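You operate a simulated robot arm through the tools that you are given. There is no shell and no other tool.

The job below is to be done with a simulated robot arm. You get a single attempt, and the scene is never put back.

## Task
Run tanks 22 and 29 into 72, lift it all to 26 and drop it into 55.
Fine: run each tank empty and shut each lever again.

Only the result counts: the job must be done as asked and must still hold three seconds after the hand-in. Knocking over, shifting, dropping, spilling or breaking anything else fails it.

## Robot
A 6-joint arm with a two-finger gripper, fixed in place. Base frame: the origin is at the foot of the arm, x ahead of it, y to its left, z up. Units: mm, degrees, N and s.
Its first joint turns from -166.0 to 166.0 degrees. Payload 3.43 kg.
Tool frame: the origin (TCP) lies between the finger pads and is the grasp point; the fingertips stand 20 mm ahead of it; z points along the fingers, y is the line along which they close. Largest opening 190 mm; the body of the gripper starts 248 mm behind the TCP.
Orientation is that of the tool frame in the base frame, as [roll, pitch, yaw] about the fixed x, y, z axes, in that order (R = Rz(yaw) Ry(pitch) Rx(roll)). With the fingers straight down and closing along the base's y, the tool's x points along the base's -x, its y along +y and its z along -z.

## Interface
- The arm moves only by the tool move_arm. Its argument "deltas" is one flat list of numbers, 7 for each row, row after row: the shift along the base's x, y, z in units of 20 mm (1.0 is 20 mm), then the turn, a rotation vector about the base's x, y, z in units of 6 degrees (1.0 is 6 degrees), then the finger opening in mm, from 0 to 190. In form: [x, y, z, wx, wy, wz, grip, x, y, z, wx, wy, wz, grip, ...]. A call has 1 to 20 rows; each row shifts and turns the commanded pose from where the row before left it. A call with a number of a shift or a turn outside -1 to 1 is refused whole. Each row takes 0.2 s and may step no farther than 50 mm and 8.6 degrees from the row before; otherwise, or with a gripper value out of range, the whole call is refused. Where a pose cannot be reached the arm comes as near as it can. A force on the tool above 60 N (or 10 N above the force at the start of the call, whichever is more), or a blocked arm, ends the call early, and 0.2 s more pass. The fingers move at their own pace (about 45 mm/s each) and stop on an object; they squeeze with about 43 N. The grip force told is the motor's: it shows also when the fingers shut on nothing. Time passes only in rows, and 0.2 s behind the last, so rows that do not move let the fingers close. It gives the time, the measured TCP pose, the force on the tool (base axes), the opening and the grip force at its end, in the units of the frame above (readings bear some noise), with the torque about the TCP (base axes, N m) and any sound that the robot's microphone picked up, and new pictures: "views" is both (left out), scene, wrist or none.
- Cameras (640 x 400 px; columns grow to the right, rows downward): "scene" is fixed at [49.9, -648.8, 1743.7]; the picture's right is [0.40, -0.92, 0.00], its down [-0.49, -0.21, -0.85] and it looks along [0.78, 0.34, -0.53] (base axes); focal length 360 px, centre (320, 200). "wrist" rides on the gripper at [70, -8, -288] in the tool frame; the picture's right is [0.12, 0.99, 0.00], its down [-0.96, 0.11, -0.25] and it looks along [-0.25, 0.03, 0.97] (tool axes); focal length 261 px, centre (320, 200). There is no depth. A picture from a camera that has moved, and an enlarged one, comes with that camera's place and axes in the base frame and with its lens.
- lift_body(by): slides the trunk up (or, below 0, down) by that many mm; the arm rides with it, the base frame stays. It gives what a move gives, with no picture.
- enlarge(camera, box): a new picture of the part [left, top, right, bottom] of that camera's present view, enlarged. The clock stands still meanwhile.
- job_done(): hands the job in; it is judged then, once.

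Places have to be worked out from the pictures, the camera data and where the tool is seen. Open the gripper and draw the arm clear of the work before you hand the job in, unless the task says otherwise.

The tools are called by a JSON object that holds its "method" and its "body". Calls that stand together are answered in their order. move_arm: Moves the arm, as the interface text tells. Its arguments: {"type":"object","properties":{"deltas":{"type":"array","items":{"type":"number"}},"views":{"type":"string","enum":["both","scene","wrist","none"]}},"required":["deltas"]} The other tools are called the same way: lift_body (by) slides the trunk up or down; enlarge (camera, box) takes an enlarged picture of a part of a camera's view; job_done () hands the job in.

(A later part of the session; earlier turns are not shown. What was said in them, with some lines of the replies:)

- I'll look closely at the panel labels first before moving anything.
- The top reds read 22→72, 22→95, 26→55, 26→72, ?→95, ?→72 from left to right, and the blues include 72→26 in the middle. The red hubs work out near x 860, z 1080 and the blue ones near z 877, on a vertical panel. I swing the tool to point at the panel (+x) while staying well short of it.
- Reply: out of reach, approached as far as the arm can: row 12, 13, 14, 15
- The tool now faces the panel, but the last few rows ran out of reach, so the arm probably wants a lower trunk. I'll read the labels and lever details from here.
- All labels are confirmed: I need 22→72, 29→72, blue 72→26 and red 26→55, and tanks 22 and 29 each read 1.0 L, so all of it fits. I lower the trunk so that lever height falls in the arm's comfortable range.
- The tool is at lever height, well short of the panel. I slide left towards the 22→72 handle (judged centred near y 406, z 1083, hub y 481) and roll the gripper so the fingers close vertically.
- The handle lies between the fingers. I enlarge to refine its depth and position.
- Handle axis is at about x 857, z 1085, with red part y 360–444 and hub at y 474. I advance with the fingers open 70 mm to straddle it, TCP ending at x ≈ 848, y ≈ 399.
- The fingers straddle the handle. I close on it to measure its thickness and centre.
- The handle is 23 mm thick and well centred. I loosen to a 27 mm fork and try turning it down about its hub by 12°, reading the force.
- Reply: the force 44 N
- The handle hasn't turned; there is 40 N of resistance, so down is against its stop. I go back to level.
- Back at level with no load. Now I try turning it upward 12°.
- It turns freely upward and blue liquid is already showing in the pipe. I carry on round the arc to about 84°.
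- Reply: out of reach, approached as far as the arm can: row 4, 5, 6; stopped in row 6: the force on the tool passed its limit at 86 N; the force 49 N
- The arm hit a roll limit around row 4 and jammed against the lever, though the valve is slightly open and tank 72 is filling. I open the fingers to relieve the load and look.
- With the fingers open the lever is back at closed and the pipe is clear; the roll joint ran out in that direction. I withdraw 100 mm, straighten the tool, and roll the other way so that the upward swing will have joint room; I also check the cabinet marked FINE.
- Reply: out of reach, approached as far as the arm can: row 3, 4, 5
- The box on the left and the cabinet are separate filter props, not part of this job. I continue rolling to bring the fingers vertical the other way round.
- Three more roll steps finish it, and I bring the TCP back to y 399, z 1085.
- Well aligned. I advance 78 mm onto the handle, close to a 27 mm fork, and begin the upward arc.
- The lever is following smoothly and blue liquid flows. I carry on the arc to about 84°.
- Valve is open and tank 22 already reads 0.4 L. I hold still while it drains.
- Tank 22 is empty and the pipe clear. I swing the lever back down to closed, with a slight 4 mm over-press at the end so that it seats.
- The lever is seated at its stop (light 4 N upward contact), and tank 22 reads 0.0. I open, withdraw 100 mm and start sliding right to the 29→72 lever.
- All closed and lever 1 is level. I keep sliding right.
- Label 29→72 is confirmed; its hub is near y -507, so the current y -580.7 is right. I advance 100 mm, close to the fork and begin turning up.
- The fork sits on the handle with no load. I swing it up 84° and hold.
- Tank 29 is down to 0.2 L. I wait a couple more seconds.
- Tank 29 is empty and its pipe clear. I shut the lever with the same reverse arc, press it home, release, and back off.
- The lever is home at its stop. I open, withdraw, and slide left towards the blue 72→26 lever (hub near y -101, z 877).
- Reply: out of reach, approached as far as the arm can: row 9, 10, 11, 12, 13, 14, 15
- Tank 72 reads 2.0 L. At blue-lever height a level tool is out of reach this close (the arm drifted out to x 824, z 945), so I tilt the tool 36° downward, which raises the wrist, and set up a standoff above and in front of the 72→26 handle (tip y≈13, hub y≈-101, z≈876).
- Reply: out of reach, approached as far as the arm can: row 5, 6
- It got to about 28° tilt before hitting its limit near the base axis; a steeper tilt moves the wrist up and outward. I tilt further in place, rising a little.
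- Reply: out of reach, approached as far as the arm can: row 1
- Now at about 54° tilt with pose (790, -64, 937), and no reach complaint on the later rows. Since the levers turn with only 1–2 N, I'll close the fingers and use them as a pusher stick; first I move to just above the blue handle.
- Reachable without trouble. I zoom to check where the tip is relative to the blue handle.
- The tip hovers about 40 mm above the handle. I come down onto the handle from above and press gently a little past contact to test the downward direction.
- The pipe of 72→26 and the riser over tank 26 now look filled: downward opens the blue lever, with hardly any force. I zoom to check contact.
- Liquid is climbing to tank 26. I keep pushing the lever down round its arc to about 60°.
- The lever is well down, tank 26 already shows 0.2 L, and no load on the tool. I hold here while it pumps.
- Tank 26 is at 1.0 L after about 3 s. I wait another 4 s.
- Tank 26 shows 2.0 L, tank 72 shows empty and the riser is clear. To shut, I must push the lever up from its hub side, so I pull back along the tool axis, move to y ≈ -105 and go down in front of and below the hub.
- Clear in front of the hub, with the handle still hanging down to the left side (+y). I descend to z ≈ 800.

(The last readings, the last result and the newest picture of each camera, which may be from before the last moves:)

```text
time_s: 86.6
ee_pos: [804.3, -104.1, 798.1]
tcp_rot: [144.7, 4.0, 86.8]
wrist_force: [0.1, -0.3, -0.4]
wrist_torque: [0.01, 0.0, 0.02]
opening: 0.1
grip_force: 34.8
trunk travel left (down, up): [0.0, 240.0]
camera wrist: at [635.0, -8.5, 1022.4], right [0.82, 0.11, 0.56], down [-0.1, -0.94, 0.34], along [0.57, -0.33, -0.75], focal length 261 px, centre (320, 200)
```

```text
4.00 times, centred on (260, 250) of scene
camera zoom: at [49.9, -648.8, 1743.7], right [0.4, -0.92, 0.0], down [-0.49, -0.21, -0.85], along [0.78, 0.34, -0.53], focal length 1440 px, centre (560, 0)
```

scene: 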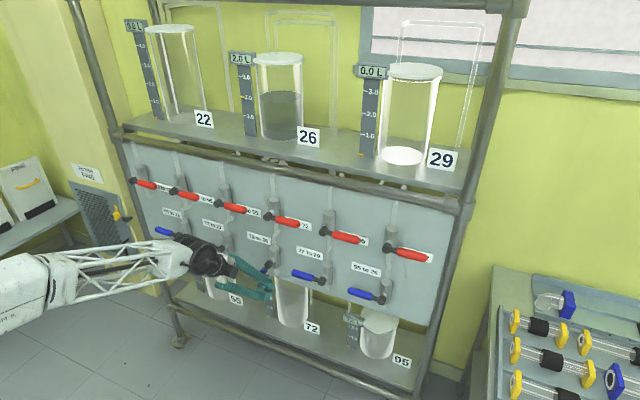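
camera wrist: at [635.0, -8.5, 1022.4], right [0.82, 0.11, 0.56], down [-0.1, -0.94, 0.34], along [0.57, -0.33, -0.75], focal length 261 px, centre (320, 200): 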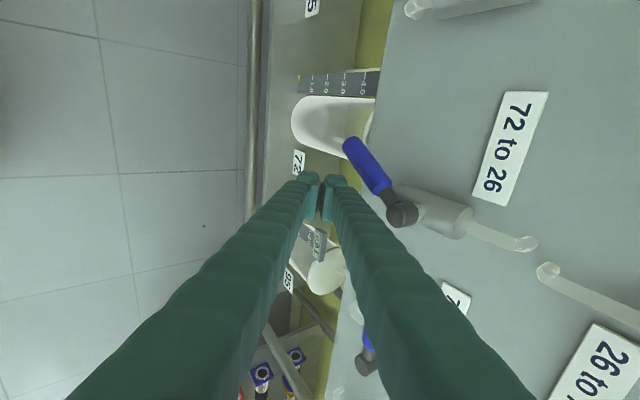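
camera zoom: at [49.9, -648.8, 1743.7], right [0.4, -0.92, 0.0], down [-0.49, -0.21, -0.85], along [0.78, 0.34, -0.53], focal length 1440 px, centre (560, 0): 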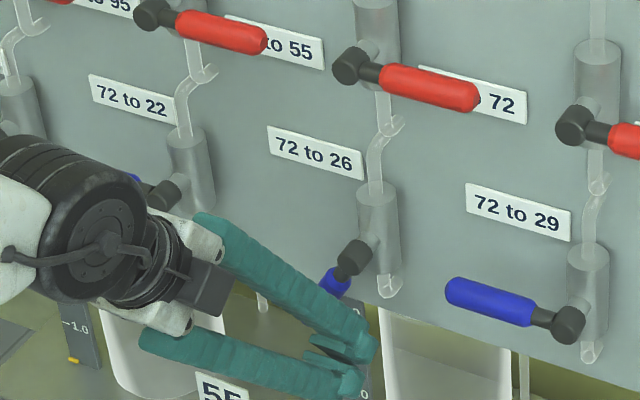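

Reached z 798 with the tip below the hub on its near side. I move 30 mm in and sweep left and up to lift the handle, stopping short of level to check.

{"method": "move_arm", "body": {"deltas": [0.75, 0, 0, 0, 0, 0, 0, 0.75, 0, 0, 0, 0, 0, 0, 0, 0.35, 0, 0, 0, 0, 0, 0, 0.45, 0.17, 0, 0, 0, 0, 0, 0.45, 0.18, 0, 0, 0, 0, 0, 0.38, 0.3, 0, 0, 0, 0, 0, 0.37, 0.3, 0, 0, 0, 0]}}

{"method": "enlarge", "body": {"camera": "wrist", "box": [240, 80, 400, 240]}}

{"method": "enlarge", "body": {"camera": "scene", "box": [180, 200, 340, 300]}}

```text
time_s: 88.2
ee_pos: [834.3, -63.1, 817.1]
tcp_rot: [144.7, 4.0, 86.8]
wrist_force: [-4.7, -2.0, -0.9]
wrist_torque: [0.1, -0.23, 0.05]
opening: 0.2
grip_force: 34.2
trunk travel left (down, up): [0.0, 240.0]
camera wrist: at [664.9, 31.9, 1041.7], right [0.82, 0.11, 0.56], down [-0.1, -0.94, 0.34], along [0.57, -0.33, -0.76], focal length 261 px, centre (320, 200)
```

scene: 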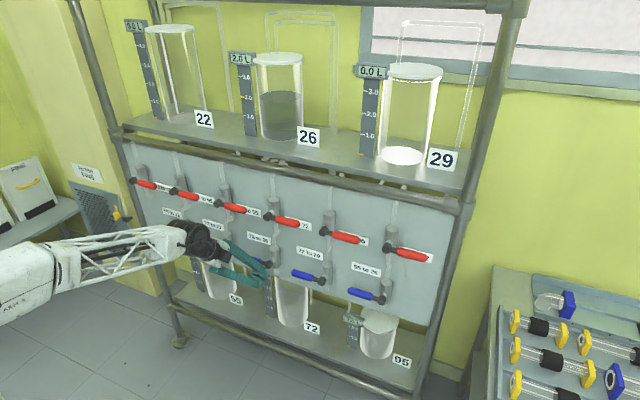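
wrist: 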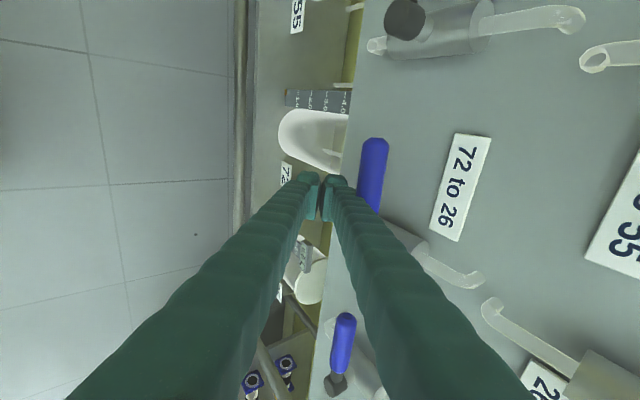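

```text
2.50 times, centred on (320, 160) of wrist
camera zoom: at [664.9, 31.9, 1041.7], right [0.82, 0.11, 0.56], down [-0.1, -0.94, 0.34], along [0.57, -0.33, -0.76], focal length 652 px, centre (320, 300)
```

zoom: 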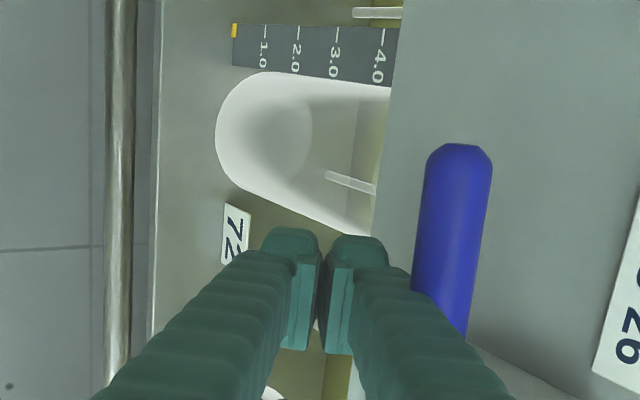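

```text
4.00 times, centred on (260, 250) of scene
camera zoom: at [49.9, -648.8, 1743.7], right [0.4, -0.92, 0.0], down [-0.49, -0.21, -0.85], along [0.78, 0.34, -0.53], focal length 1440 px, centre (560, 0)
```

zoom: 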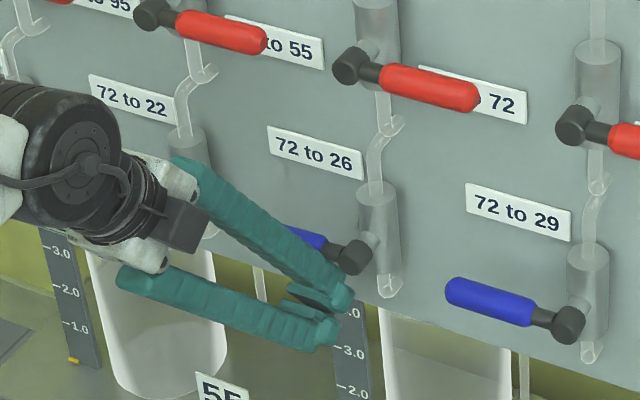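

The handle looks nearly level again, contacted high on the upper finger. I back off 50 mm to see its angle unobstructed.

{"method": "move_arm", "body": {"deltas": [-0.8, 0, 0, 0, 0, 0, 0, -0.8, 0, 0, 0, 0, 0, 0, -0.8, 0, 0, 0, 0, 0, 0]}}

{"method": "enlarge", "body": {"camera": "scene", "box": [200, 210, 400, 310]}}

{"method": "enlarge", "body": {"camera": "wrist", "box": [300, 80, 500, 240]}}

```text
time_s: 89.0
ee_pos: [785.5, -63.1, 816.2]
tcp_rot: [144.6, 4.0, 86.8]
wrist_force: [-0.4, 0.3, -0.6]
wrist_torque: [0.07, 0.02, 0.01]
opening: 0.1
grip_force: 34.3
trunk travel left (down, up): [0.0, 240.0]
camera wrist: at [617.3, 31.8, 1040.6], right [0.82, 0.11, 0.56], down [-0.1, -0.94, 0.33], along [0.57, -0.33, -0.75], focal length 261 px, centre (320, 200)
```

scene: 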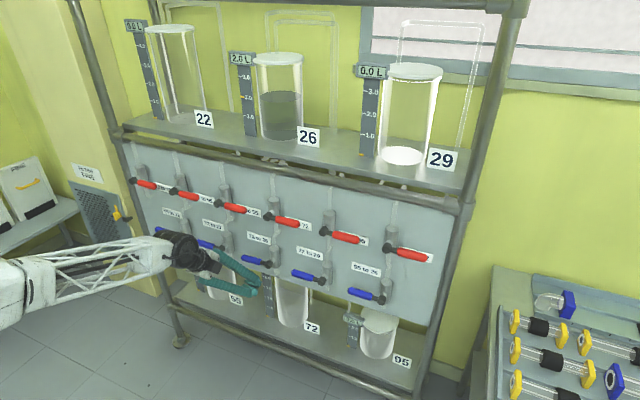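
wrist: 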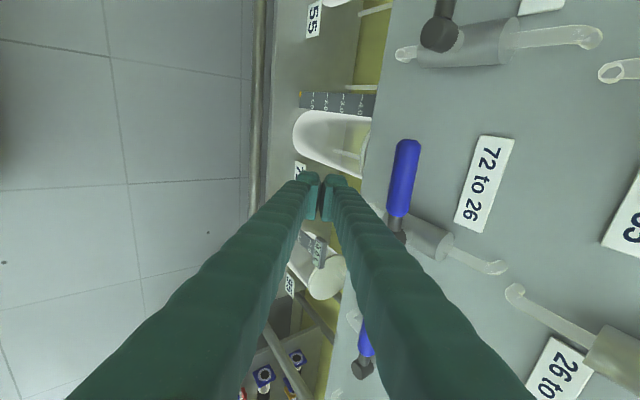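

```text
3.20 times, centred on (300, 260) of scene
camera zoom: at [49.9, -648.8, 1743.7], right [0.4, -0.92, 0.0], down [-0.49, -0.21, -0.85], along [0.78, 0.34, -0.53], focal length 1152 px, centre (384, 8)
```

zoom: 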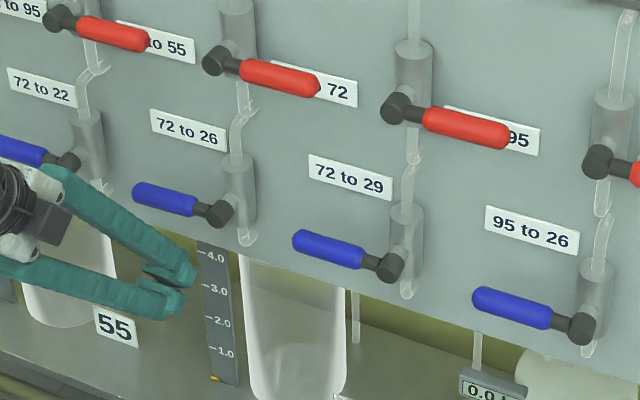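

```text
2.50 times, centred on (400, 160) of wrist
camera zoom: at [617.3, 31.8, 1040.6], right [0.82, 0.11, 0.56], down [-0.1, -0.94, 0.33], along [0.57, -0.33, -0.75], focal length 652 px, centre (120, 300)
```

zoom: 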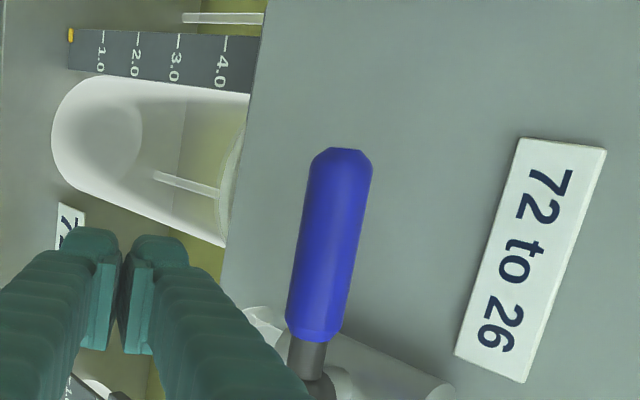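

The lever looks about level; I enlarge it and an untouched neighbour to compare angles precisely.

{"method": "enlarge", "body": {"camera": "scene", "box": [230, 245, 290, 285]}}

{"method": "enlarge", "body": {"camera": "scene", "box": [280, 260, 340, 300]}}

```text
10.00 times, centred on (260, 265) of scene
camera zoom: at [49.9, -648.8, 1743.7], right [0.4, -0.92, 0.0], down [-0.49, -0.21, -0.85], along [0.78, 0.34, -0.53], focal length 3601 px, centre (920, -450)
```

zoom: 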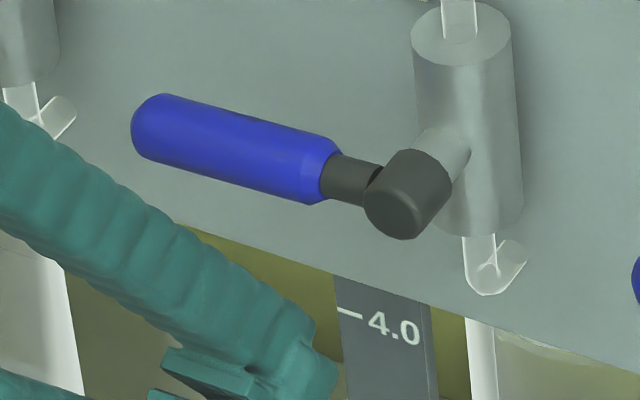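

```text
10.00 times, centred on (310, 280) of scene
camera zoom: at [49.9, -648.8, 1743.7], right [0.4, -0.92, 0.0], down [-0.49, -0.21, -0.85], along [0.78, 0.34, -0.53], focal length 3601 px, centre (420, -600)
```

zoom: 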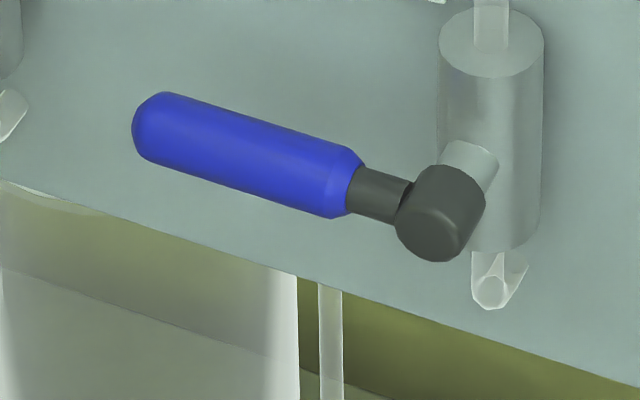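

The worked lever's edges slope about 14.9° in the picture against 17° for an untouched one, so it's some 2° short of shut. I come in under it near the fingertips and press it gently up to its stop.

{"method": "move_arm", "body": {"deltas": [0, 0.5, 0.7, 0, 0, 0, 0, 0, 0.5, 0.7, 0, 0, 0, 0, 0, 0, 0.5, 0, 0, 0, 0, 0.8, 0, 0, 0, 0, 0, 0, 0.8, 0, 0, 0, 0, 0, 0, 0.7, 0, 0, 0, 0, 0, 0]}}

{"method": "enlarge", "body": {"camera": "scene", "box": [220, 240, 300, 290]}}

{"method": "enlarge", "body": {"camera": "wrist", "box": [250, 100, 410, 260]}}

```text
time_s: 90.3
ee_pos: [811.2, -45.0, 847.7]
tcp_rot: [145.6, 4.2, 86.7]
wrist_force: [-16.4, -0.5, -2.7]
wrist_torque: [-0.01, -0.1, 0.26]
opening: 0.0
grip_force: 34.0
trunk travel left (down, up): [0.0, 240.0]
stopped in row 6: the force on the tool passed its limit at 81 N (the readings are from after the stop); the commanded pose is now the measured one
camera wrist: at [645.7, 50.7, 1075.6], right [0.83, 0.11, 0.55], down [-0.1, -0.94, 0.34], along [0.55, -0.33, -0.76], focal length 261 px, centre (320, 200)
```

scene: 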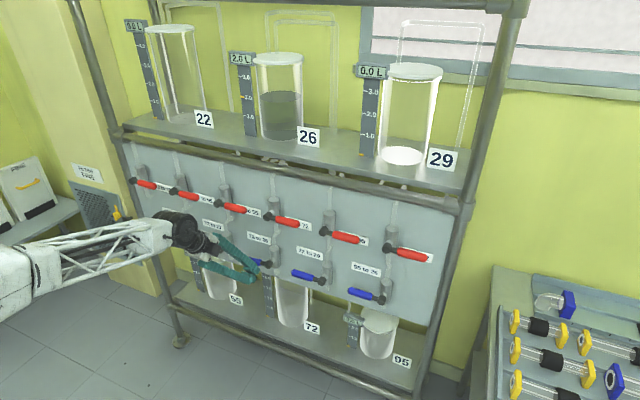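
wrist: 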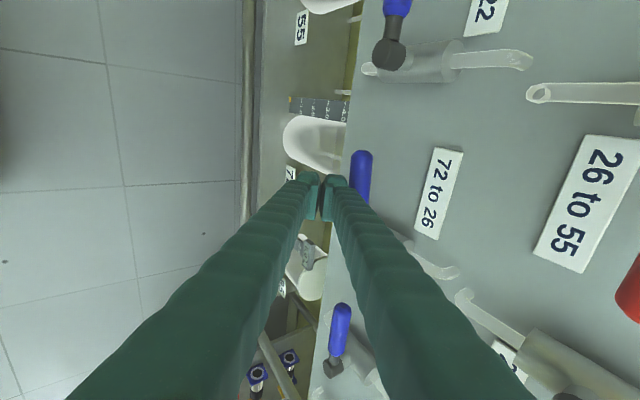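

```text
8.00 times, centred on (260, 265) of scene
camera zoom: at [49.9, -648.8, 1743.7], right [0.4, -0.92, 0.0], down [-0.49, -0.21, -0.85], along [0.78, 0.34, -0.53], focal length 2881 px, centre (800, -320)
```

zoom: 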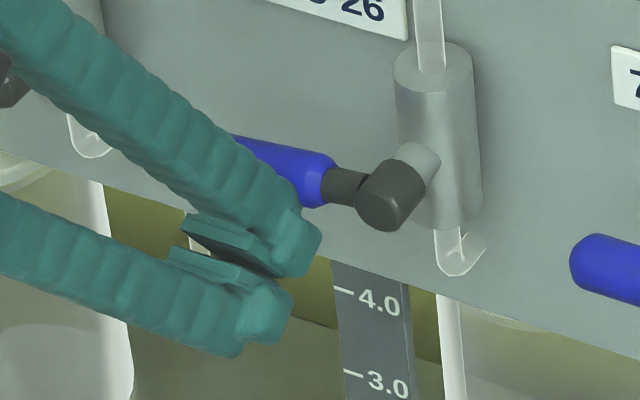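

```text
2.50 times, centred on (330, 180) of wrist
camera zoom: at [645.7, 50.7, 1075.6], right [0.83, 0.11, 0.55], down [-0.1, -0.94, 0.34], along [0.55, -0.33, -0.76], focal length 652 px, centre (295, 250)
```

zoom: 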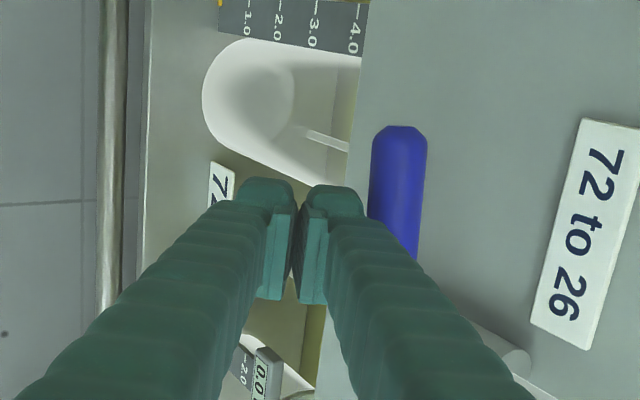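

The tool's outer finger bulge met the handle front (x-force spike), so I stopped there. It is still lightly in contact; I ease back 1 mm and lift 6 mm so the inclined finger carries the handle up.

{"method": "move_arm", "body": {"deltas": [-0.05, 0, 0.1, 0, 0, 0, 0, 0, 0, 0.1, 0, 0, 0, 0, 0, 0, 0.1, 0, 0, 0, 0], "views": "none"}}

{"method": "enlarge", "body": {"camera": "scene", "box": [230, 245, 290, 285]}}

```text
time_s: 91.1
ee_pos: [810.7, -45.9, 856.1]
tcp_rot: [145.5, 4.1, 86.8]
wrist_force: [-14.8, 4.1, -2.3]
wrist_torque: [-0.08, -0.12, 0.36]
opening: 0.0
grip_force: 34.3
trunk travel left (down, up): [0.0, 240.0]
```

```text
10.00 times, centred on (260, 265) of scene
camera zoom: at [49.9, -648.8, 1743.7], right [0.4, -0.92, 0.0], down [-0.49, -0.21, -0.85], along [0.78, 0.34, -0.53], focal length 3601 px, centre (920, -450)
```

zoom: 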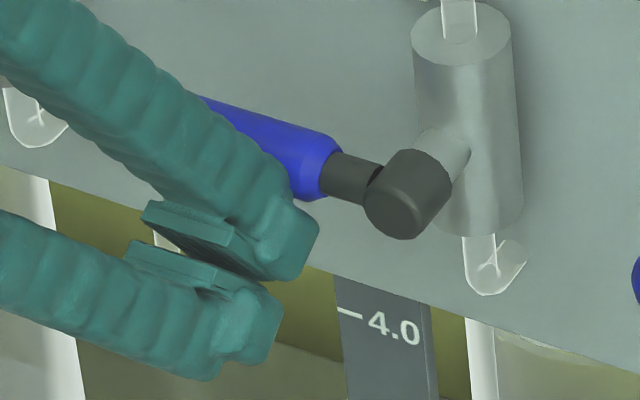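

The handle rose a little. I lift another 6 mm.

{"method": "move_arm", "body": {"deltas": [-0.05, 0, 0.15, 0, 0, 0, 0, 0, 0, 0.15, 0, 0, 0, 0], "views": "none"}}

{"method": "enlarge", "body": {"camera": "scene", "box": [230, 245, 290, 285]}}

```text
time_s: 91.7
ee_pos: [810.6, -44.4, 859.2]
tcp_rot: [145.7, 4.1, 86.6]
wrist_force: [-14.2, 1.7, -22.2]
wrist_torque: [-0.34, 0.56, 0.29]
opening: 0.1
grip_force: 34.3
trunk travel left (down, up): [0.0, 240.0]
```

```text
10.00 times, centred on (260, 265) of scene
camera zoom: at [49.9, -648.8, 1743.7], right [0.4, -0.92, 0.0], down [-0.49, -0.21, -0.85], along [0.78, 0.34, -0.53], focal length 3601 px, centre (920, -450)
```

zoom: 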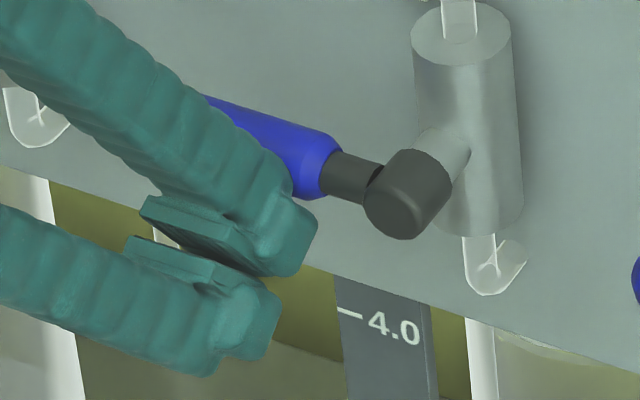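

The upward resistance jumped to 22 N: the lever is against its closed stop. I back straight off in -x and check its angle.

{"method": "move_arm", "body": {"deltas": [-0.5, 0, 0, 0, 0, 0, 0, -1, 0, 0, 0, 0, 0, 0, -0.8, -0.5, -0.3, 0, 0, 0, 0]}}

{"method": "enlarge", "body": {"camera": "scene", "box": [230, 245, 290, 285]}}

```text
time_s: 92.5
ee_pos: [764.7, -56.6, 855.2]
tcp_rot: [145.3, 4.1, 86.7]
wrist_force: [1.2, 1.2, 0.5]
wrist_torque: [-0.03, -0.01, -0.03]
opening: 0.0
grip_force: 33.9
trunk travel left (down, up): [0.0, 240.0]
camera wrist: at [598.4, 40.4, 1082.1], right [0.83, 0.11, 0.55], down [-0.1, -0.94, 0.34], along [0.56, -0.33, -0.76], focal length 261 px, centre (320, 200)
```

scene: 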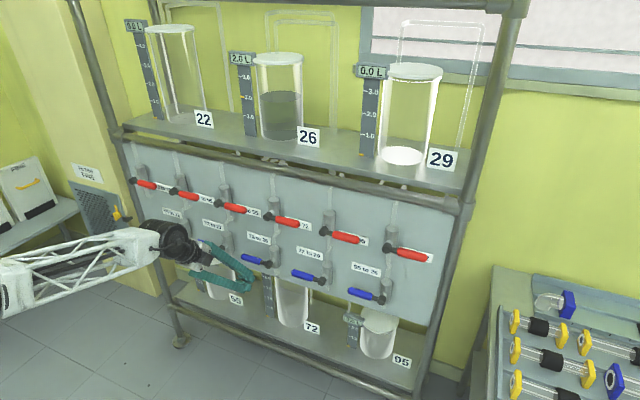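
wrist: 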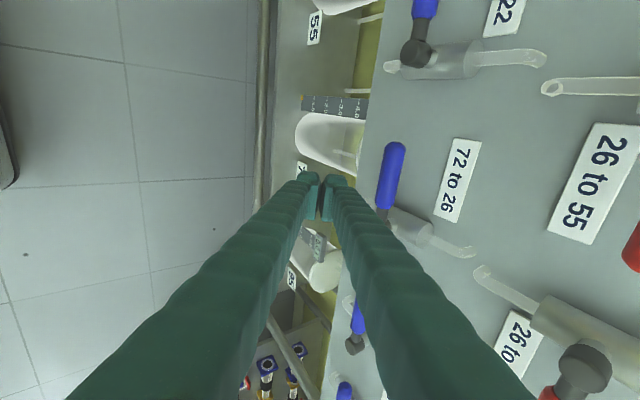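

```text
10.00 times, centred on (260, 265) of scene
camera zoom: at [49.9, -648.8, 1743.7], right [0.4, -0.92, 0.0], down [-0.49, -0.21, -0.85], along [0.78, 0.34, -0.53], focal length 3601 px, centre (920, -450)
```

zoom: 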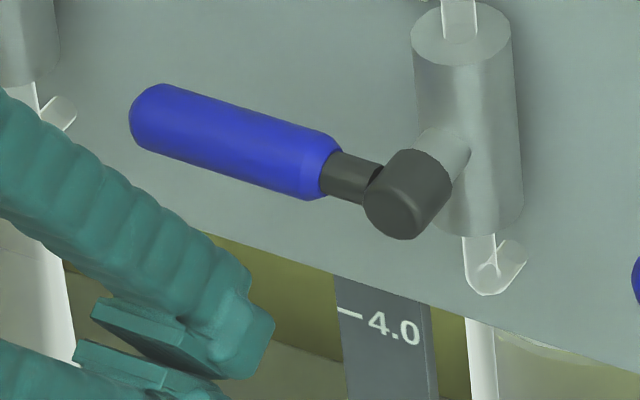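

Slope is now 16.9°, matching the untouched lever: 72→26 is shut. Next is red 26→55 (hub y≈80, handle centre y≈7, z≈1085): I rise and level the tool again at a standoff in front of it.

{"method": "move_arm", "body": {"deltas": [-0.09, 0, 1, 0, 0, 0, 0, -0.09, 0, 1, 0, 0, 0, 0, -0.09, 0, 1, 0, 0, 0, 0, -0.09, 0, 1, 0, 0, 0, 0, -0.09, 0, 1, 0, 0, 0, 0, -0.09, 0, 1, 0, 0, 0, 0, -0.09, 0, 1, 0, 0, 0, 0, -0.09, 0, 1, 0, 0, 0, 0, -0.09, 0, 1, 0, 0, 0, 0, -0.09, 0, 1, 0, 0, 0, 0, 0, 0.32, 0.15, 0.036, -0.923, 0.084, 20, 0, 0.32, 0.15, 0.036, -0.923, 0.084, 40, 0, 0.32, 0.15, 0.036, -0.923, 0.084, 60, 0, 0.32, 0.15, 0.036, -0.923, 0.084, 70, 0, 0.32, 0.15, 0.036, -0.923, 0.084, 70, 0, 0.32, 0.15, 0.036, -0.923, 0.084, 70, 0, 0.32, 0.15, 0.036, -0.923, 0.084, 70, 0, 0.32, 0.15, 0.036, -0.923, 0.084, 70, 0, 0.32, 0.15, 0.036, -0.923, 0.084, 70, 0, 0.32, 0.15, 0.036, -0.923, 0.084, 70]}}

{"method": "enlarge", "body": {"camera": "wrist", "box": [240, 100, 400, 250]}}

```text
time_s: 96.7
ee_pos: [746.7, 3.2, 1086.1]
tcp_rot: [90.0, 0.0, 90.0]
wrist_force: [0.4, 0.5, 0.1]
wrist_torque: [0.02, 0.01, 0.0]
opening: 70.0
grip_force: 0.0
out of reach, approached as far as the arm can: row 17
trunk travel left (down, up): [0.0, 240.0]
camera wrist: at [457.9, 71.9, 1077.9], right [0.0, 0.12, 0.99], down [-0.25, -0.96, 0.12], along [0.97, -0.25, 0.03], focal length 261 px, centre (320, 200)
```

scene: 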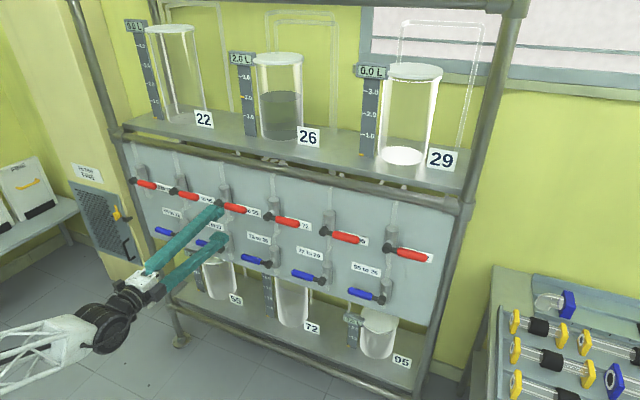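
wrist: 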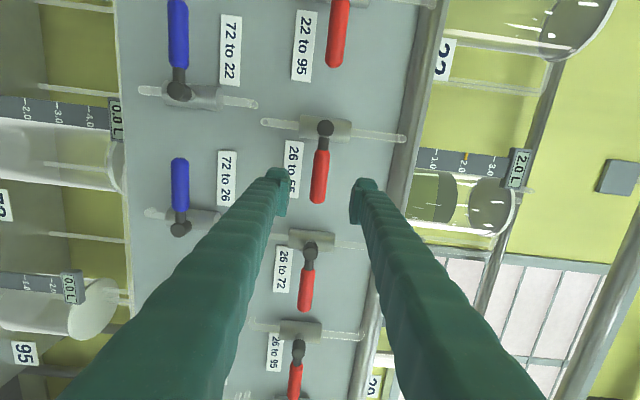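

```text
2.67 times, centred on (320, 175) of wrist
camera zoom: at [457.9, 71.9, 1077.9], right [0.0, 0.12, 0.99], down [-0.25, -0.96, 0.12], along [0.97, -0.25, 0.03], focal length 695 px, centre (320, 267)
```

zoom: 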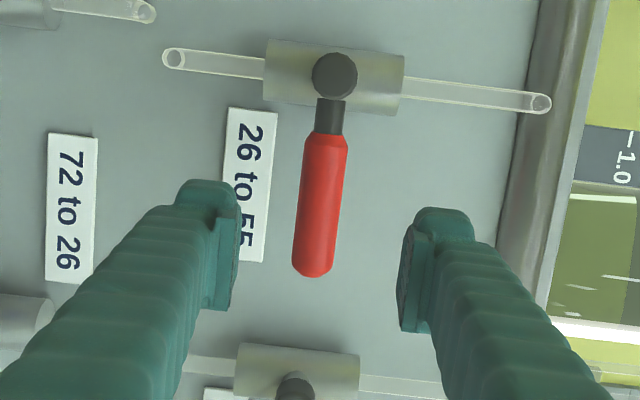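

The view matches lever 29→72 earlier, just about 2.7 mm off in y. I correct, advance 100 mm and close to the fork.

{"method": "move_arm", "body": {"deltas": [1, 0.13, -0.05, 0, 0, 0, 70, 1, 0, 0, 0, 0, 0, 70, 1, 0, 0, 0, 0, 0, 70, 1, 0, 0, 0, 0, 0, 70, 1, 0, 0, 0, 0, 0, 70, 0, 0, 0, 0, 0, 0, 27, 0, 0, 0, 0, 0, 0, 27, 0, 0, 0, 0, 0, 0, 27, 0, 0, 0, 0, 0, 0, 27], "views": "wrist"}}

```text
time_s: 98.7
ee_pos: [846.9, 4.4, 1083.7]
tcp_rot: [90.1, 0.0, 90.0]
wrist_force: [0.1, -0.1, -0.6]
wrist_torque: [0.01, 0.0, 0.0]
opening: 27.1
grip_force: 0.0
trunk travel left (down, up): [0.0, 240.0]
camera wrist: at [558.4, 74.5, 1076.7], right [0.0, 0.12, 0.99], down [-0.25, -0.96, 0.12], along [0.97, -0.24, 0.03], focal length 261 px, centre (320, 200)
```

wrist: 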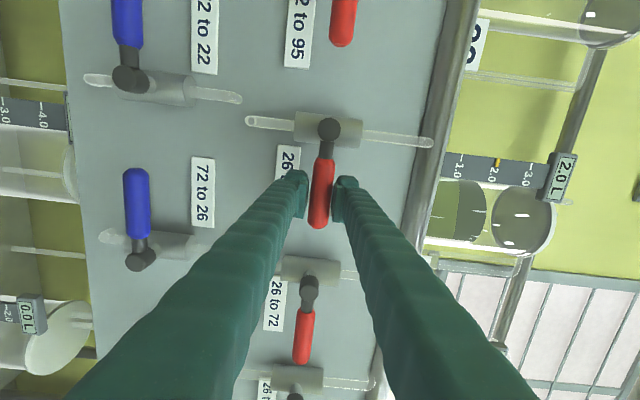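

The fork is on the 26→55 handle with no load. I swing it up 84° and hold.

{"method": "move_arm", "body": {"deltas": [0, 0.02, 0.3815, -1, 0, 0, 27, 0, 0.0598, 0.3774, -1, 0, 0, 27, 0, 0.099, 0.369, -1, 0, 0, 27, 0, 0.137, 0.3567, -1, 0, 0, 27, 0, 0.1734, 0.3404, -1, 0, 0, 27, 0, 0.2081, 0.3204, -1, 0, 0, 27, 0, 0.2404, 0.297, -1, 0, 0, 27, 0, 0.2702, 0.2701, -1, 0, 0, 27, 0, 0.2969, 0.2404, -1, 0, 0, 27, 0, 0.3204, 0.2081, -1, 0, 0, 27, 0, 0.3404, 0.1734, -1, 0, 0, 27, 0, 0.3567, 0.137, -1, 0, 0, 27, 0, 0.369, 0.099, -1, 0, 0, 27, 0, 0.3774, 0.0598, -1, 0, 0, 27, 0, 0, 0, 0, 0, 0, 27, 0, 0, 0, 0, 0, 0, 27, 0, 0, 0, 0, 0, 0, 27, 0, 0, 0, 0, 0, 0, 27, 0, 0, 0, 0, 0, 0, 27]}}

```text
time_s: 102.7
ee_pos: [846.2, 68.7, 1157.0]
tcp_rot: [90.9, 84.1, 90.7]
wrist_force: [-0.5, 0.2, 0.0]
wrist_torque: [-0.01, -0.01, -0.01]
opening: 27.1
grip_force: 0.1
trunk travel left (down, up): [0.0, 240.0]
camera wrist: at [557.9, 69.5, 1086.7], right [0.0, 1.0, -0.02], down [-0.25, 0.02, 0.97], along [0.97, 0.0, 0.25], focal length 261 px, centre (320, 200)
```

scene: 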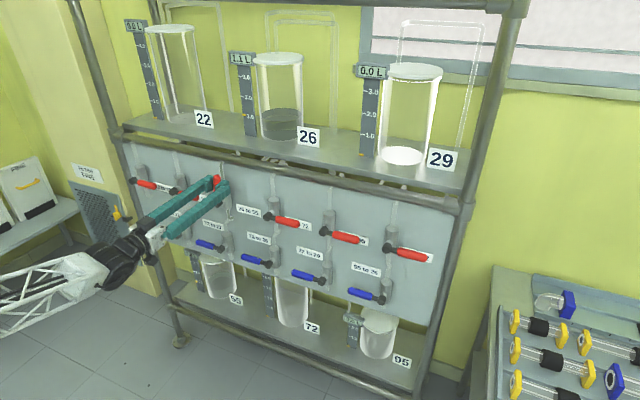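
wrist: 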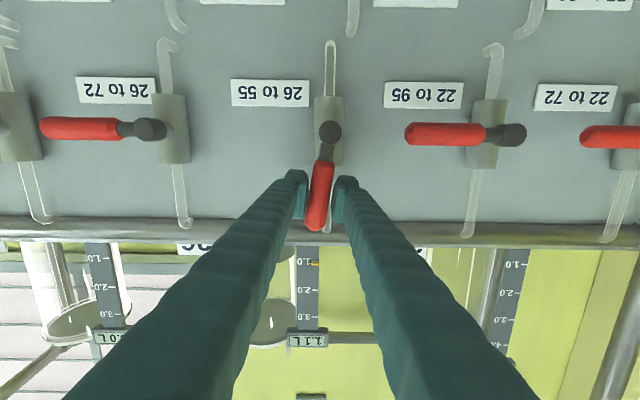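

Tank 26 is down to 1.1 L and draining into 55. I hold for about four seconds more.

{"method": "move_arm", "body": {"deltas": [0, 0, 0, 0, 0, 0, 27, 0, 0, 0, 0, 0, 0, 27, 0, 0, 0, 0, 0, 0, 27, 0, 0, 0, 0, 0, 0, 27, 0, 0, 0, 0, 0, 0, 27, 0, 0, 0, 0, 0, 0, 27, 0, 0, 0, 0, 0, 0, 27, 0, 0, 0, 0, 0, 0, 27, 0, 0, 0, 0, 0, 0, 27, 0, 0, 0, 0, 0, 0, 27, 0, 0, 0, 0, 0, 0, 27, 0, 0, 0, 0, 0, 0, 27, 0, 0, 0, 0, 0, 0, 27, 0, 0, 0, 0, 0, 0, 27, 0, 0, 0, 0, 0, 0, 27, 0, 0, 0, 0, 0, 0, 27, 0, 0, 0, 0, 0, 0, 27, 0, 0, 0, 0, 0, 0, 27, 0, 0, 0, 0, 0, 0, 27, 0, 0, 0, 0, 0, 0, 27]}}

{"method": "enlarge", "body": {"camera": "scene", "box": [200, 30, 360, 150]}}

{"method": "enlarge", "body": {"camera": "scene", "box": [170, 230, 370, 350]}}

{"method": "enlarge", "body": {"camera": "wrist", "box": [240, 20, 420, 240]}}

```text
time_s: 106.9
ee_pos: [846.0, 69.2, 1156.8]
tcp_rot: [90.7, 84.0, 90.7]
wrist_force: [0.0, 0.2, -0.6]
wrist_torque: [0.01, 0.0, 0.02]
opening: 26.8
grip_force: 0.1
trunk travel left (down, up): [0.0, 240.0]
camera wrist: at [558.0, 69.4, 1086.8], right [0.0, 1.0, -0.02], down [-0.25, 0.02, 0.97], along [0.97, 0.0, 0.25], focal length 261 px, centre (320, 200)
```

scene: 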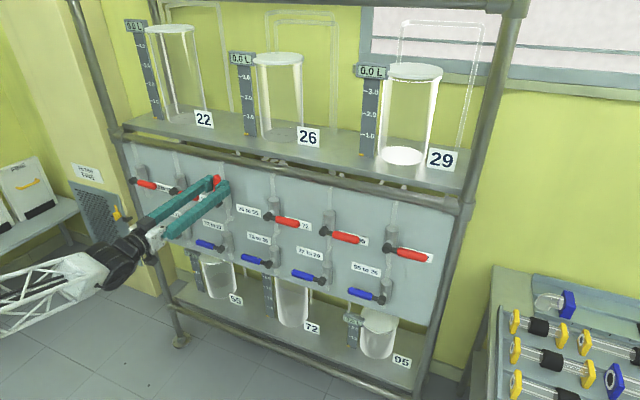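
wrist: 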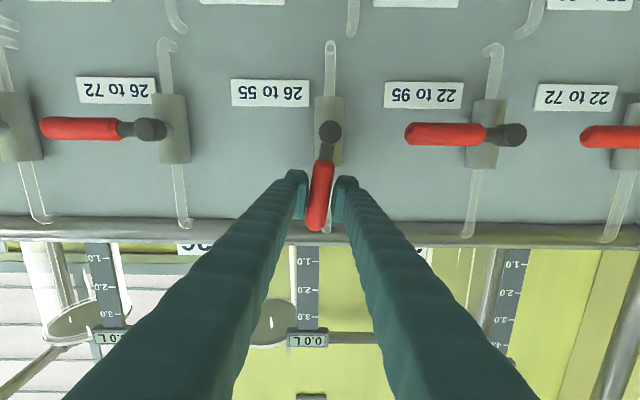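

```text
3.33 times, centred on (280, 90) of scene
camera zoom: at [49.9, -648.8, 1743.7], right [0.4, -0.92, 0.0], down [-0.49, -0.21, -0.85], along [0.78, 0.34, -0.53], focal length 1200 px, centre (453, 567)
```

zoom: 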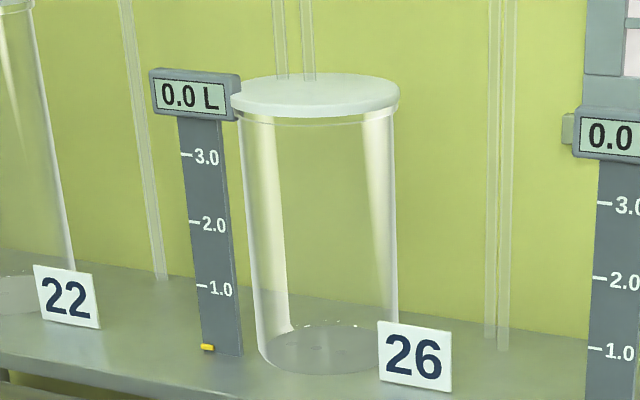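

```text
3.20 times, centred on (270, 290) of scene
camera zoom: at [49.9, -648.8, 1743.7], right [0.4, -0.92, 0.0], down [-0.49, -0.21, -0.85], along [0.78, 0.34, -0.53], focal length 1152 px, centre (480, -88)
```

zoom: 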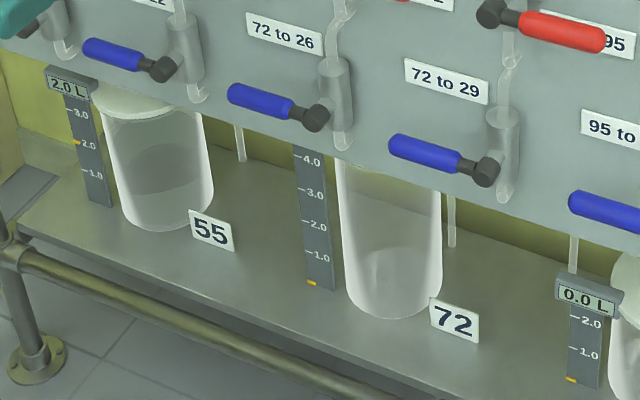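

```text
1.82 times, centred on (330, 130) of wrist
camera zoom: at [558.0, 69.4, 1086.8], right [0.0, 1.0, -0.02], down [-0.25, 0.02, 0.97], along [0.97, 0.0, 0.25], focal length 474 px, centre (302, 327)
```

zoom: 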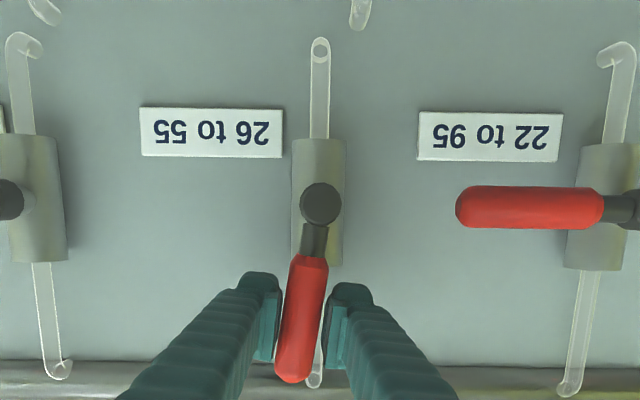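

Tank 26 is at 0.0, tank 55 at 2.0 L, and the pipe is clear. I shut the 26→55 lever with the reverse arc and press it home.

{"method": "move_arm", "body": {"deltas": [0, -0.3774, -0.0598, 1, 0, 0, 27, 0, -0.369, -0.099, 1, 0, 0, 27, 0, -0.3567, -0.137, 1, 0, 0, 27, 0, -0.3404, -0.1734, 1, 0, 0, 27, 0, -0.3204, -0.2081, 1, 0, 0, 27, 0, -0.2969, -0.2404, 1, 0, 0, 27, 0, -0.2702, -0.2701, 1, 0, 0, 27, 0, -0.2404, -0.297, 1, 0, 0, 27, 0, -0.2081, -0.3204, 1, 0, 0, 27, 0, -0.1734, -0.3404, 1, 0, 0, 27, 0, -0.137, -0.3567, 1, 0, 0, 27, 0, -0.099, -0.369, 1, 0, 0, 27, 0, -0.0598, -0.3774, 1, 0, 0, 27, 0, -0.02, -0.3815, 1, 0, 0, 27, 0, 0, -0.2, 0, 0, 0, 27, 0, 0, 0, 0, 0, 0, 27], "views": "wrist"}}

```text
time_s: 110.3
ee_pos: [846.4, 5.6, 1082.3]
tcp_rot: [90.0, 0.0, 89.9]
wrist_force: [1.0, -1.1, 6.6]
wrist_torque: [0.02, -0.03, 0.04]
opening: 30.5
grip_force: 3.3
trunk travel left (down, up): [0.0, 240.0]
camera wrist: at [558.2, 74.2, 1073.5], right [0.0, 0.12, 0.99], down [-0.25, -0.96, 0.12], along [0.97, -0.25, 0.03], focal length 261 px, centre (320, 200)
```

wrist: 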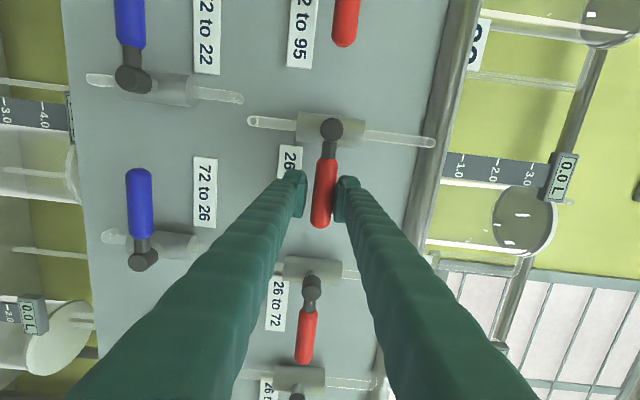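

The lever is pressed home against its stop (6.6 N up). I centre, open the fingers and withdraw well clear of the panel.

{"method": "move_arm", "body": {"deltas": [0, 0, 0.2, 0, 0, 0, 50, 0, 0, 0, 0, 0, 0, 70, 0, 0, 0, 0, 0, 0, 70, -1, 0, 0, 0, 0, 0, 70, -1, 0, 0, 0, 0, 0, 70, -1, 0, 0, 0, 0, 0, 70, -1, 0, 0, 0, 0, 0, 70, -1, 0, 0, 0, 0, 0, 100, -0.5, 0.5, 1, 0, 0, 0, 120, 0, 1, 1, 0, 0, 0, 140, 0, 1, 0.5, 0, 0, 0, 140, 0, 1, 0, 0, 0, 0, 140, 0, 1, 0, 0, 0, 0, 140, 0, 1, 0, 0, 0, 0, 140, 0, 1, 0, 0, 0, 0, 140, 0, 1, 0, 0, 0, 0, 140]}}

{"method": "enlarge", "body": {"camera": "scene", "box": [120, 160, 300, 290]}}

{"method": "enlarge", "body": {"camera": "scene", "box": [250, 190, 450, 320]}}

{"method": "enlarge", "body": {"camera": "scene", "box": [110, 0, 490, 180]}}

{"method": "enlarge", "body": {"camera": "scene", "box": [170, 230, 430, 390]}}

```text
time_s: 113.7
ee_pos: [737.1, 154.9, 1134.1]
tcp_rot: [90.0, 0.0, 90.0]
wrist_force: [0.0, 0.0, 0.0]
wrist_torque: [-0.03, 0.03, 0.0]
opening: 140.3
grip_force: 0.0
trunk travel left (down, up): [0.0, 240.0]
camera wrist: at [448.2, 225.0, 1127.0], right [0.0, 0.12, 0.99], down [-0.25, -0.96, 0.12], along [0.97, -0.24, 0.03], focal length 261 px, centre (320, 200)
```

scene: 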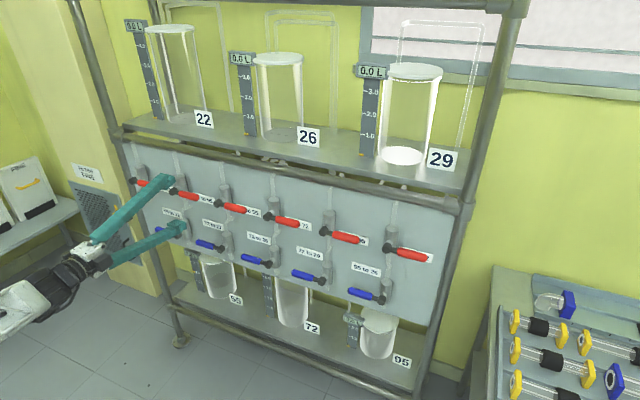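
wrist: 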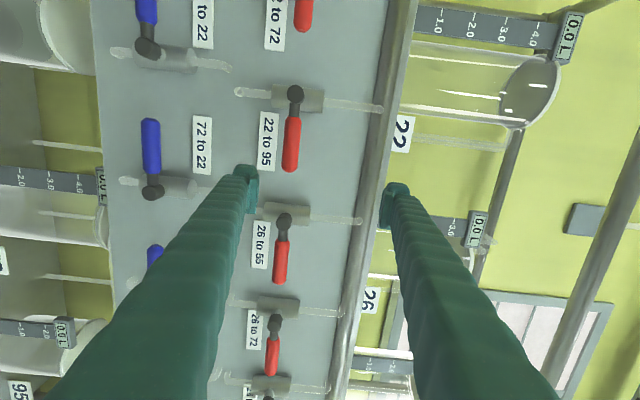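

```text
3.08 times, centred on (210, 225) of scene
camera zoom: at [49.9, -648.8, 1743.7], right [0.4, -0.92, 0.0], down [-0.49, -0.21, -0.85], along [0.78, 0.34, -0.53], focal length 1108 px, centre (658, 123)
```

zoom: 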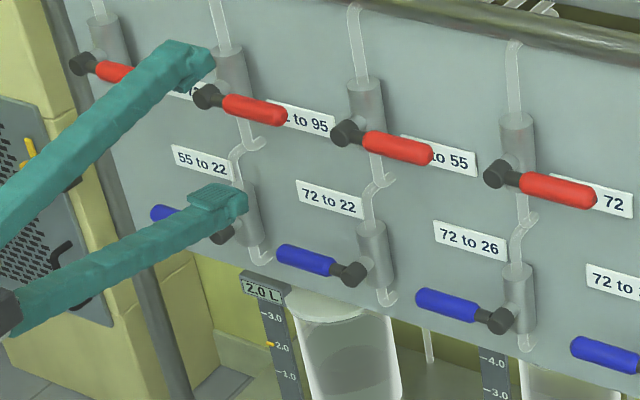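

```text
3.08 times, centred on (350, 255) of scene
camera zoom: at [49.9, -648.8, 1743.7], right [0.4, -0.92, 0.0], down [-0.49, -0.21, -0.85], along [0.78, 0.34, -0.53], focal length 1108 px, centre (228, 31)
```

zoom: 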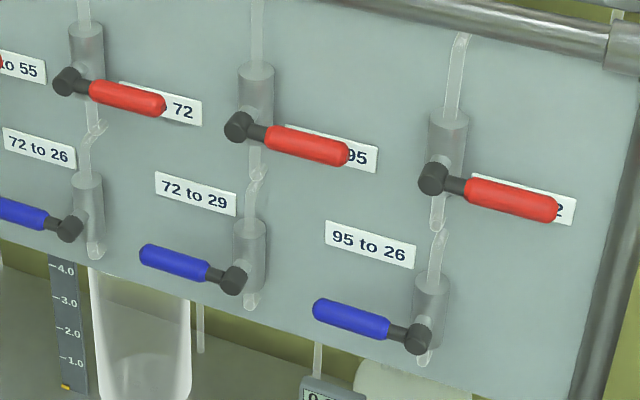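

```text
1.68 times, centred on (300, 90) of scene
camera zoom: at [49.9, -648.8, 1743.7], right [0.4, -0.92, 0.0], down [-0.49, -0.21, -0.85], along [0.78, 0.34, -0.53], focal length 606 px, centre (354, 385)
```

zoom: 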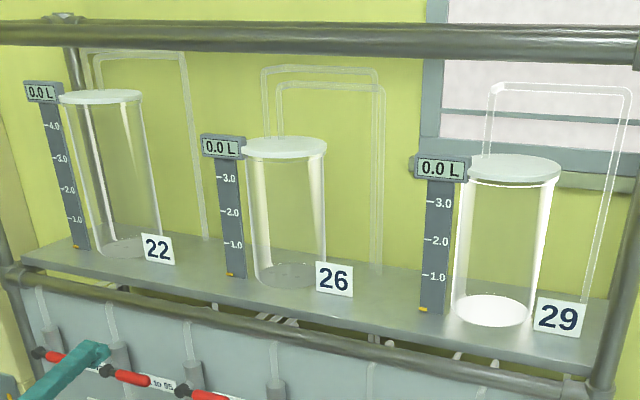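

```text
2.46 times, centred on (300, 310) of scene
camera zoom: at [49.9, -648.8, 1743.7], right [0.4, -0.92, 0.0], down [-0.49, -0.21, -0.85], along [0.78, 0.34, -0.53], focal length 886 px, centre (369, -71)
```

zoom: 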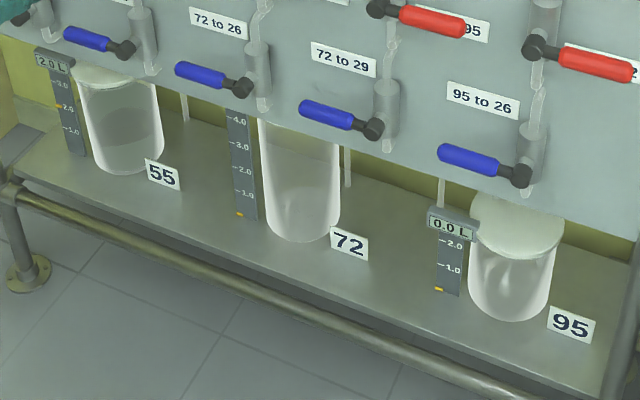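

All gauges read 0.0 except 55 at 2.0 L, and every lever looks level. I draw the arm a little further back and up, then take a last check of the levers.

{"method": "move_arm", "body": {"deltas": [-0.7, 0, 1, 0, 0, 0, 140, -0.7, 0, 1, 0, 0, 0, 140, -0.7, 0, 1, 0, 0, 0, 140, -0.7, 0, 1, 0, 0, 0, 140, -0.7, 0, 1, 0, 0, 0, 140, 0, 0, 0, 0, 0, 0, 140]}}

{"method": "enlarge", "body": {"camera": "scene", "box": [120, 160, 300, 290]}}

{"method": "enlarge", "body": {"camera": "wrist", "box": [0, 0, 330, 210]}}

```text
time_s: 115.1
ee_pos: [666.9, 154.4, 1234.1]
tcp_rot: [90.1, 0.0, 90.0]
wrist_force: [-0.4, 0.2, -0.1]
wrist_torque: [-0.01, 0.02, 0.02]
opening: 140.2
grip_force: 0.1
trunk travel left (down, up): [0.0, 240.0]
camera wrist: at [377.9, 224.7, 1227.7], right [0.0, 0.12, 0.99], down [-0.25, -0.96, 0.12], along [0.97, -0.24, 0.03], focal length 261 px, centre (320, 200)
```

scene: 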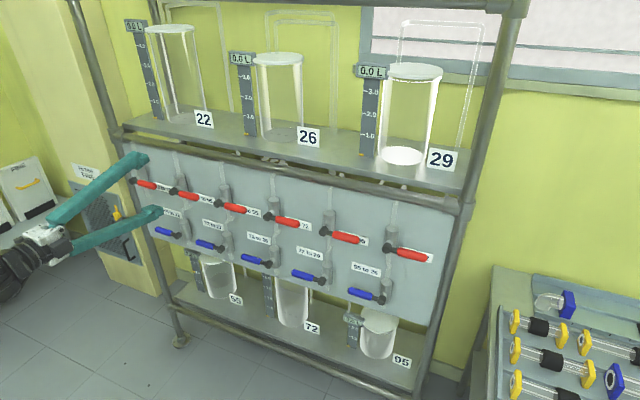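
wrist: 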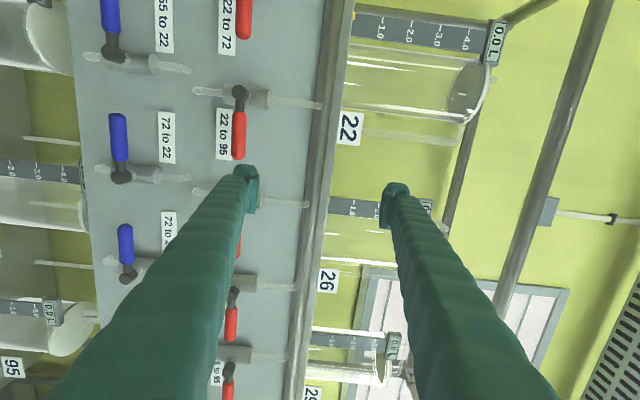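

```text
3.08 times, centred on (210, 225) of scene
camera zoom: at [49.9, -648.8, 1743.7], right [0.4, -0.92, 0.0], down [-0.49, -0.21, -0.85], along [0.78, 0.34, -0.53], focal length 1108 px, centre (658, 123)
```

zoom: 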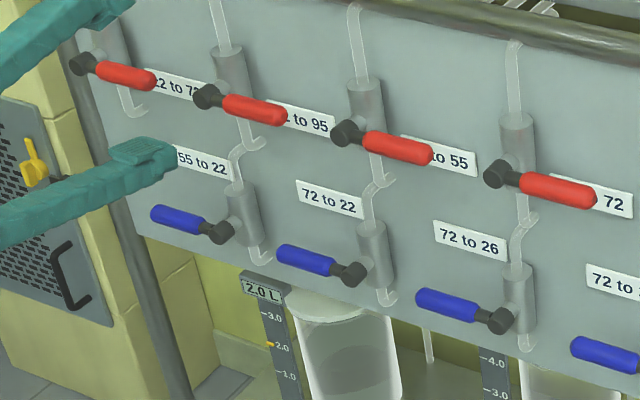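

```text
1.90 times, centred on (165, 105) of wrist
camera zoom: at [377.9, 224.7, 1227.7], right [0.0, 0.12, 0.99], down [-0.25, -0.96, 0.12], along [0.97, -0.24, 0.03], focal length 496 px, centre (615, 381)
```

zoom: 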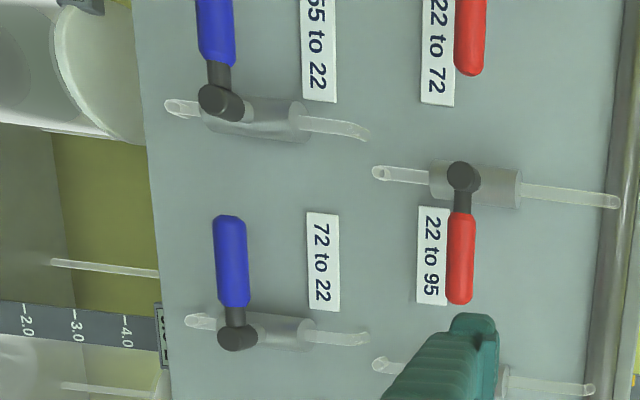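

All levers lie level (shut), the source tanks read 0.0 L, tank 55 holds 2.0 L, and the arm is clear with the gripper open. I hand the job in.

{"method": "job_done", "body": {}}

```text
The job is handed in.
```

I handed the job in with everything moved: tanks 22 and 29 went into 72, the mix was lifted to 26, and it was dropped into 55.

- **Tanks:** 22, 26 and 29 read 0.0 L and 55 reads 2.0 L. I couldn't read 72's display behind the panel, but it looks empty, and all 2.0 L reached 26.
- **Levers:** The four I used (22→72, 29→72, 72→26 and 26→55) were each pressed back to their closed stop. All the other levers still look shut.
- **Hard contact on 72→26:** While I was shutting it, the fingers hit the front of the handle with about 81 N and the move stopped. The lever then closed normally, and I saw no damage.
- **Hard contact on 22→72:** My first attempt to open it also jammed and stopped at 86 N. It then worked normally on the second try.
- **"Fine":** I read this as the extra condition to run each tank empty and shut each lever, so I left the filter box and the filter cabinet marked "FINE" alone.

The arm is drawn back from the panel with the gripper open.
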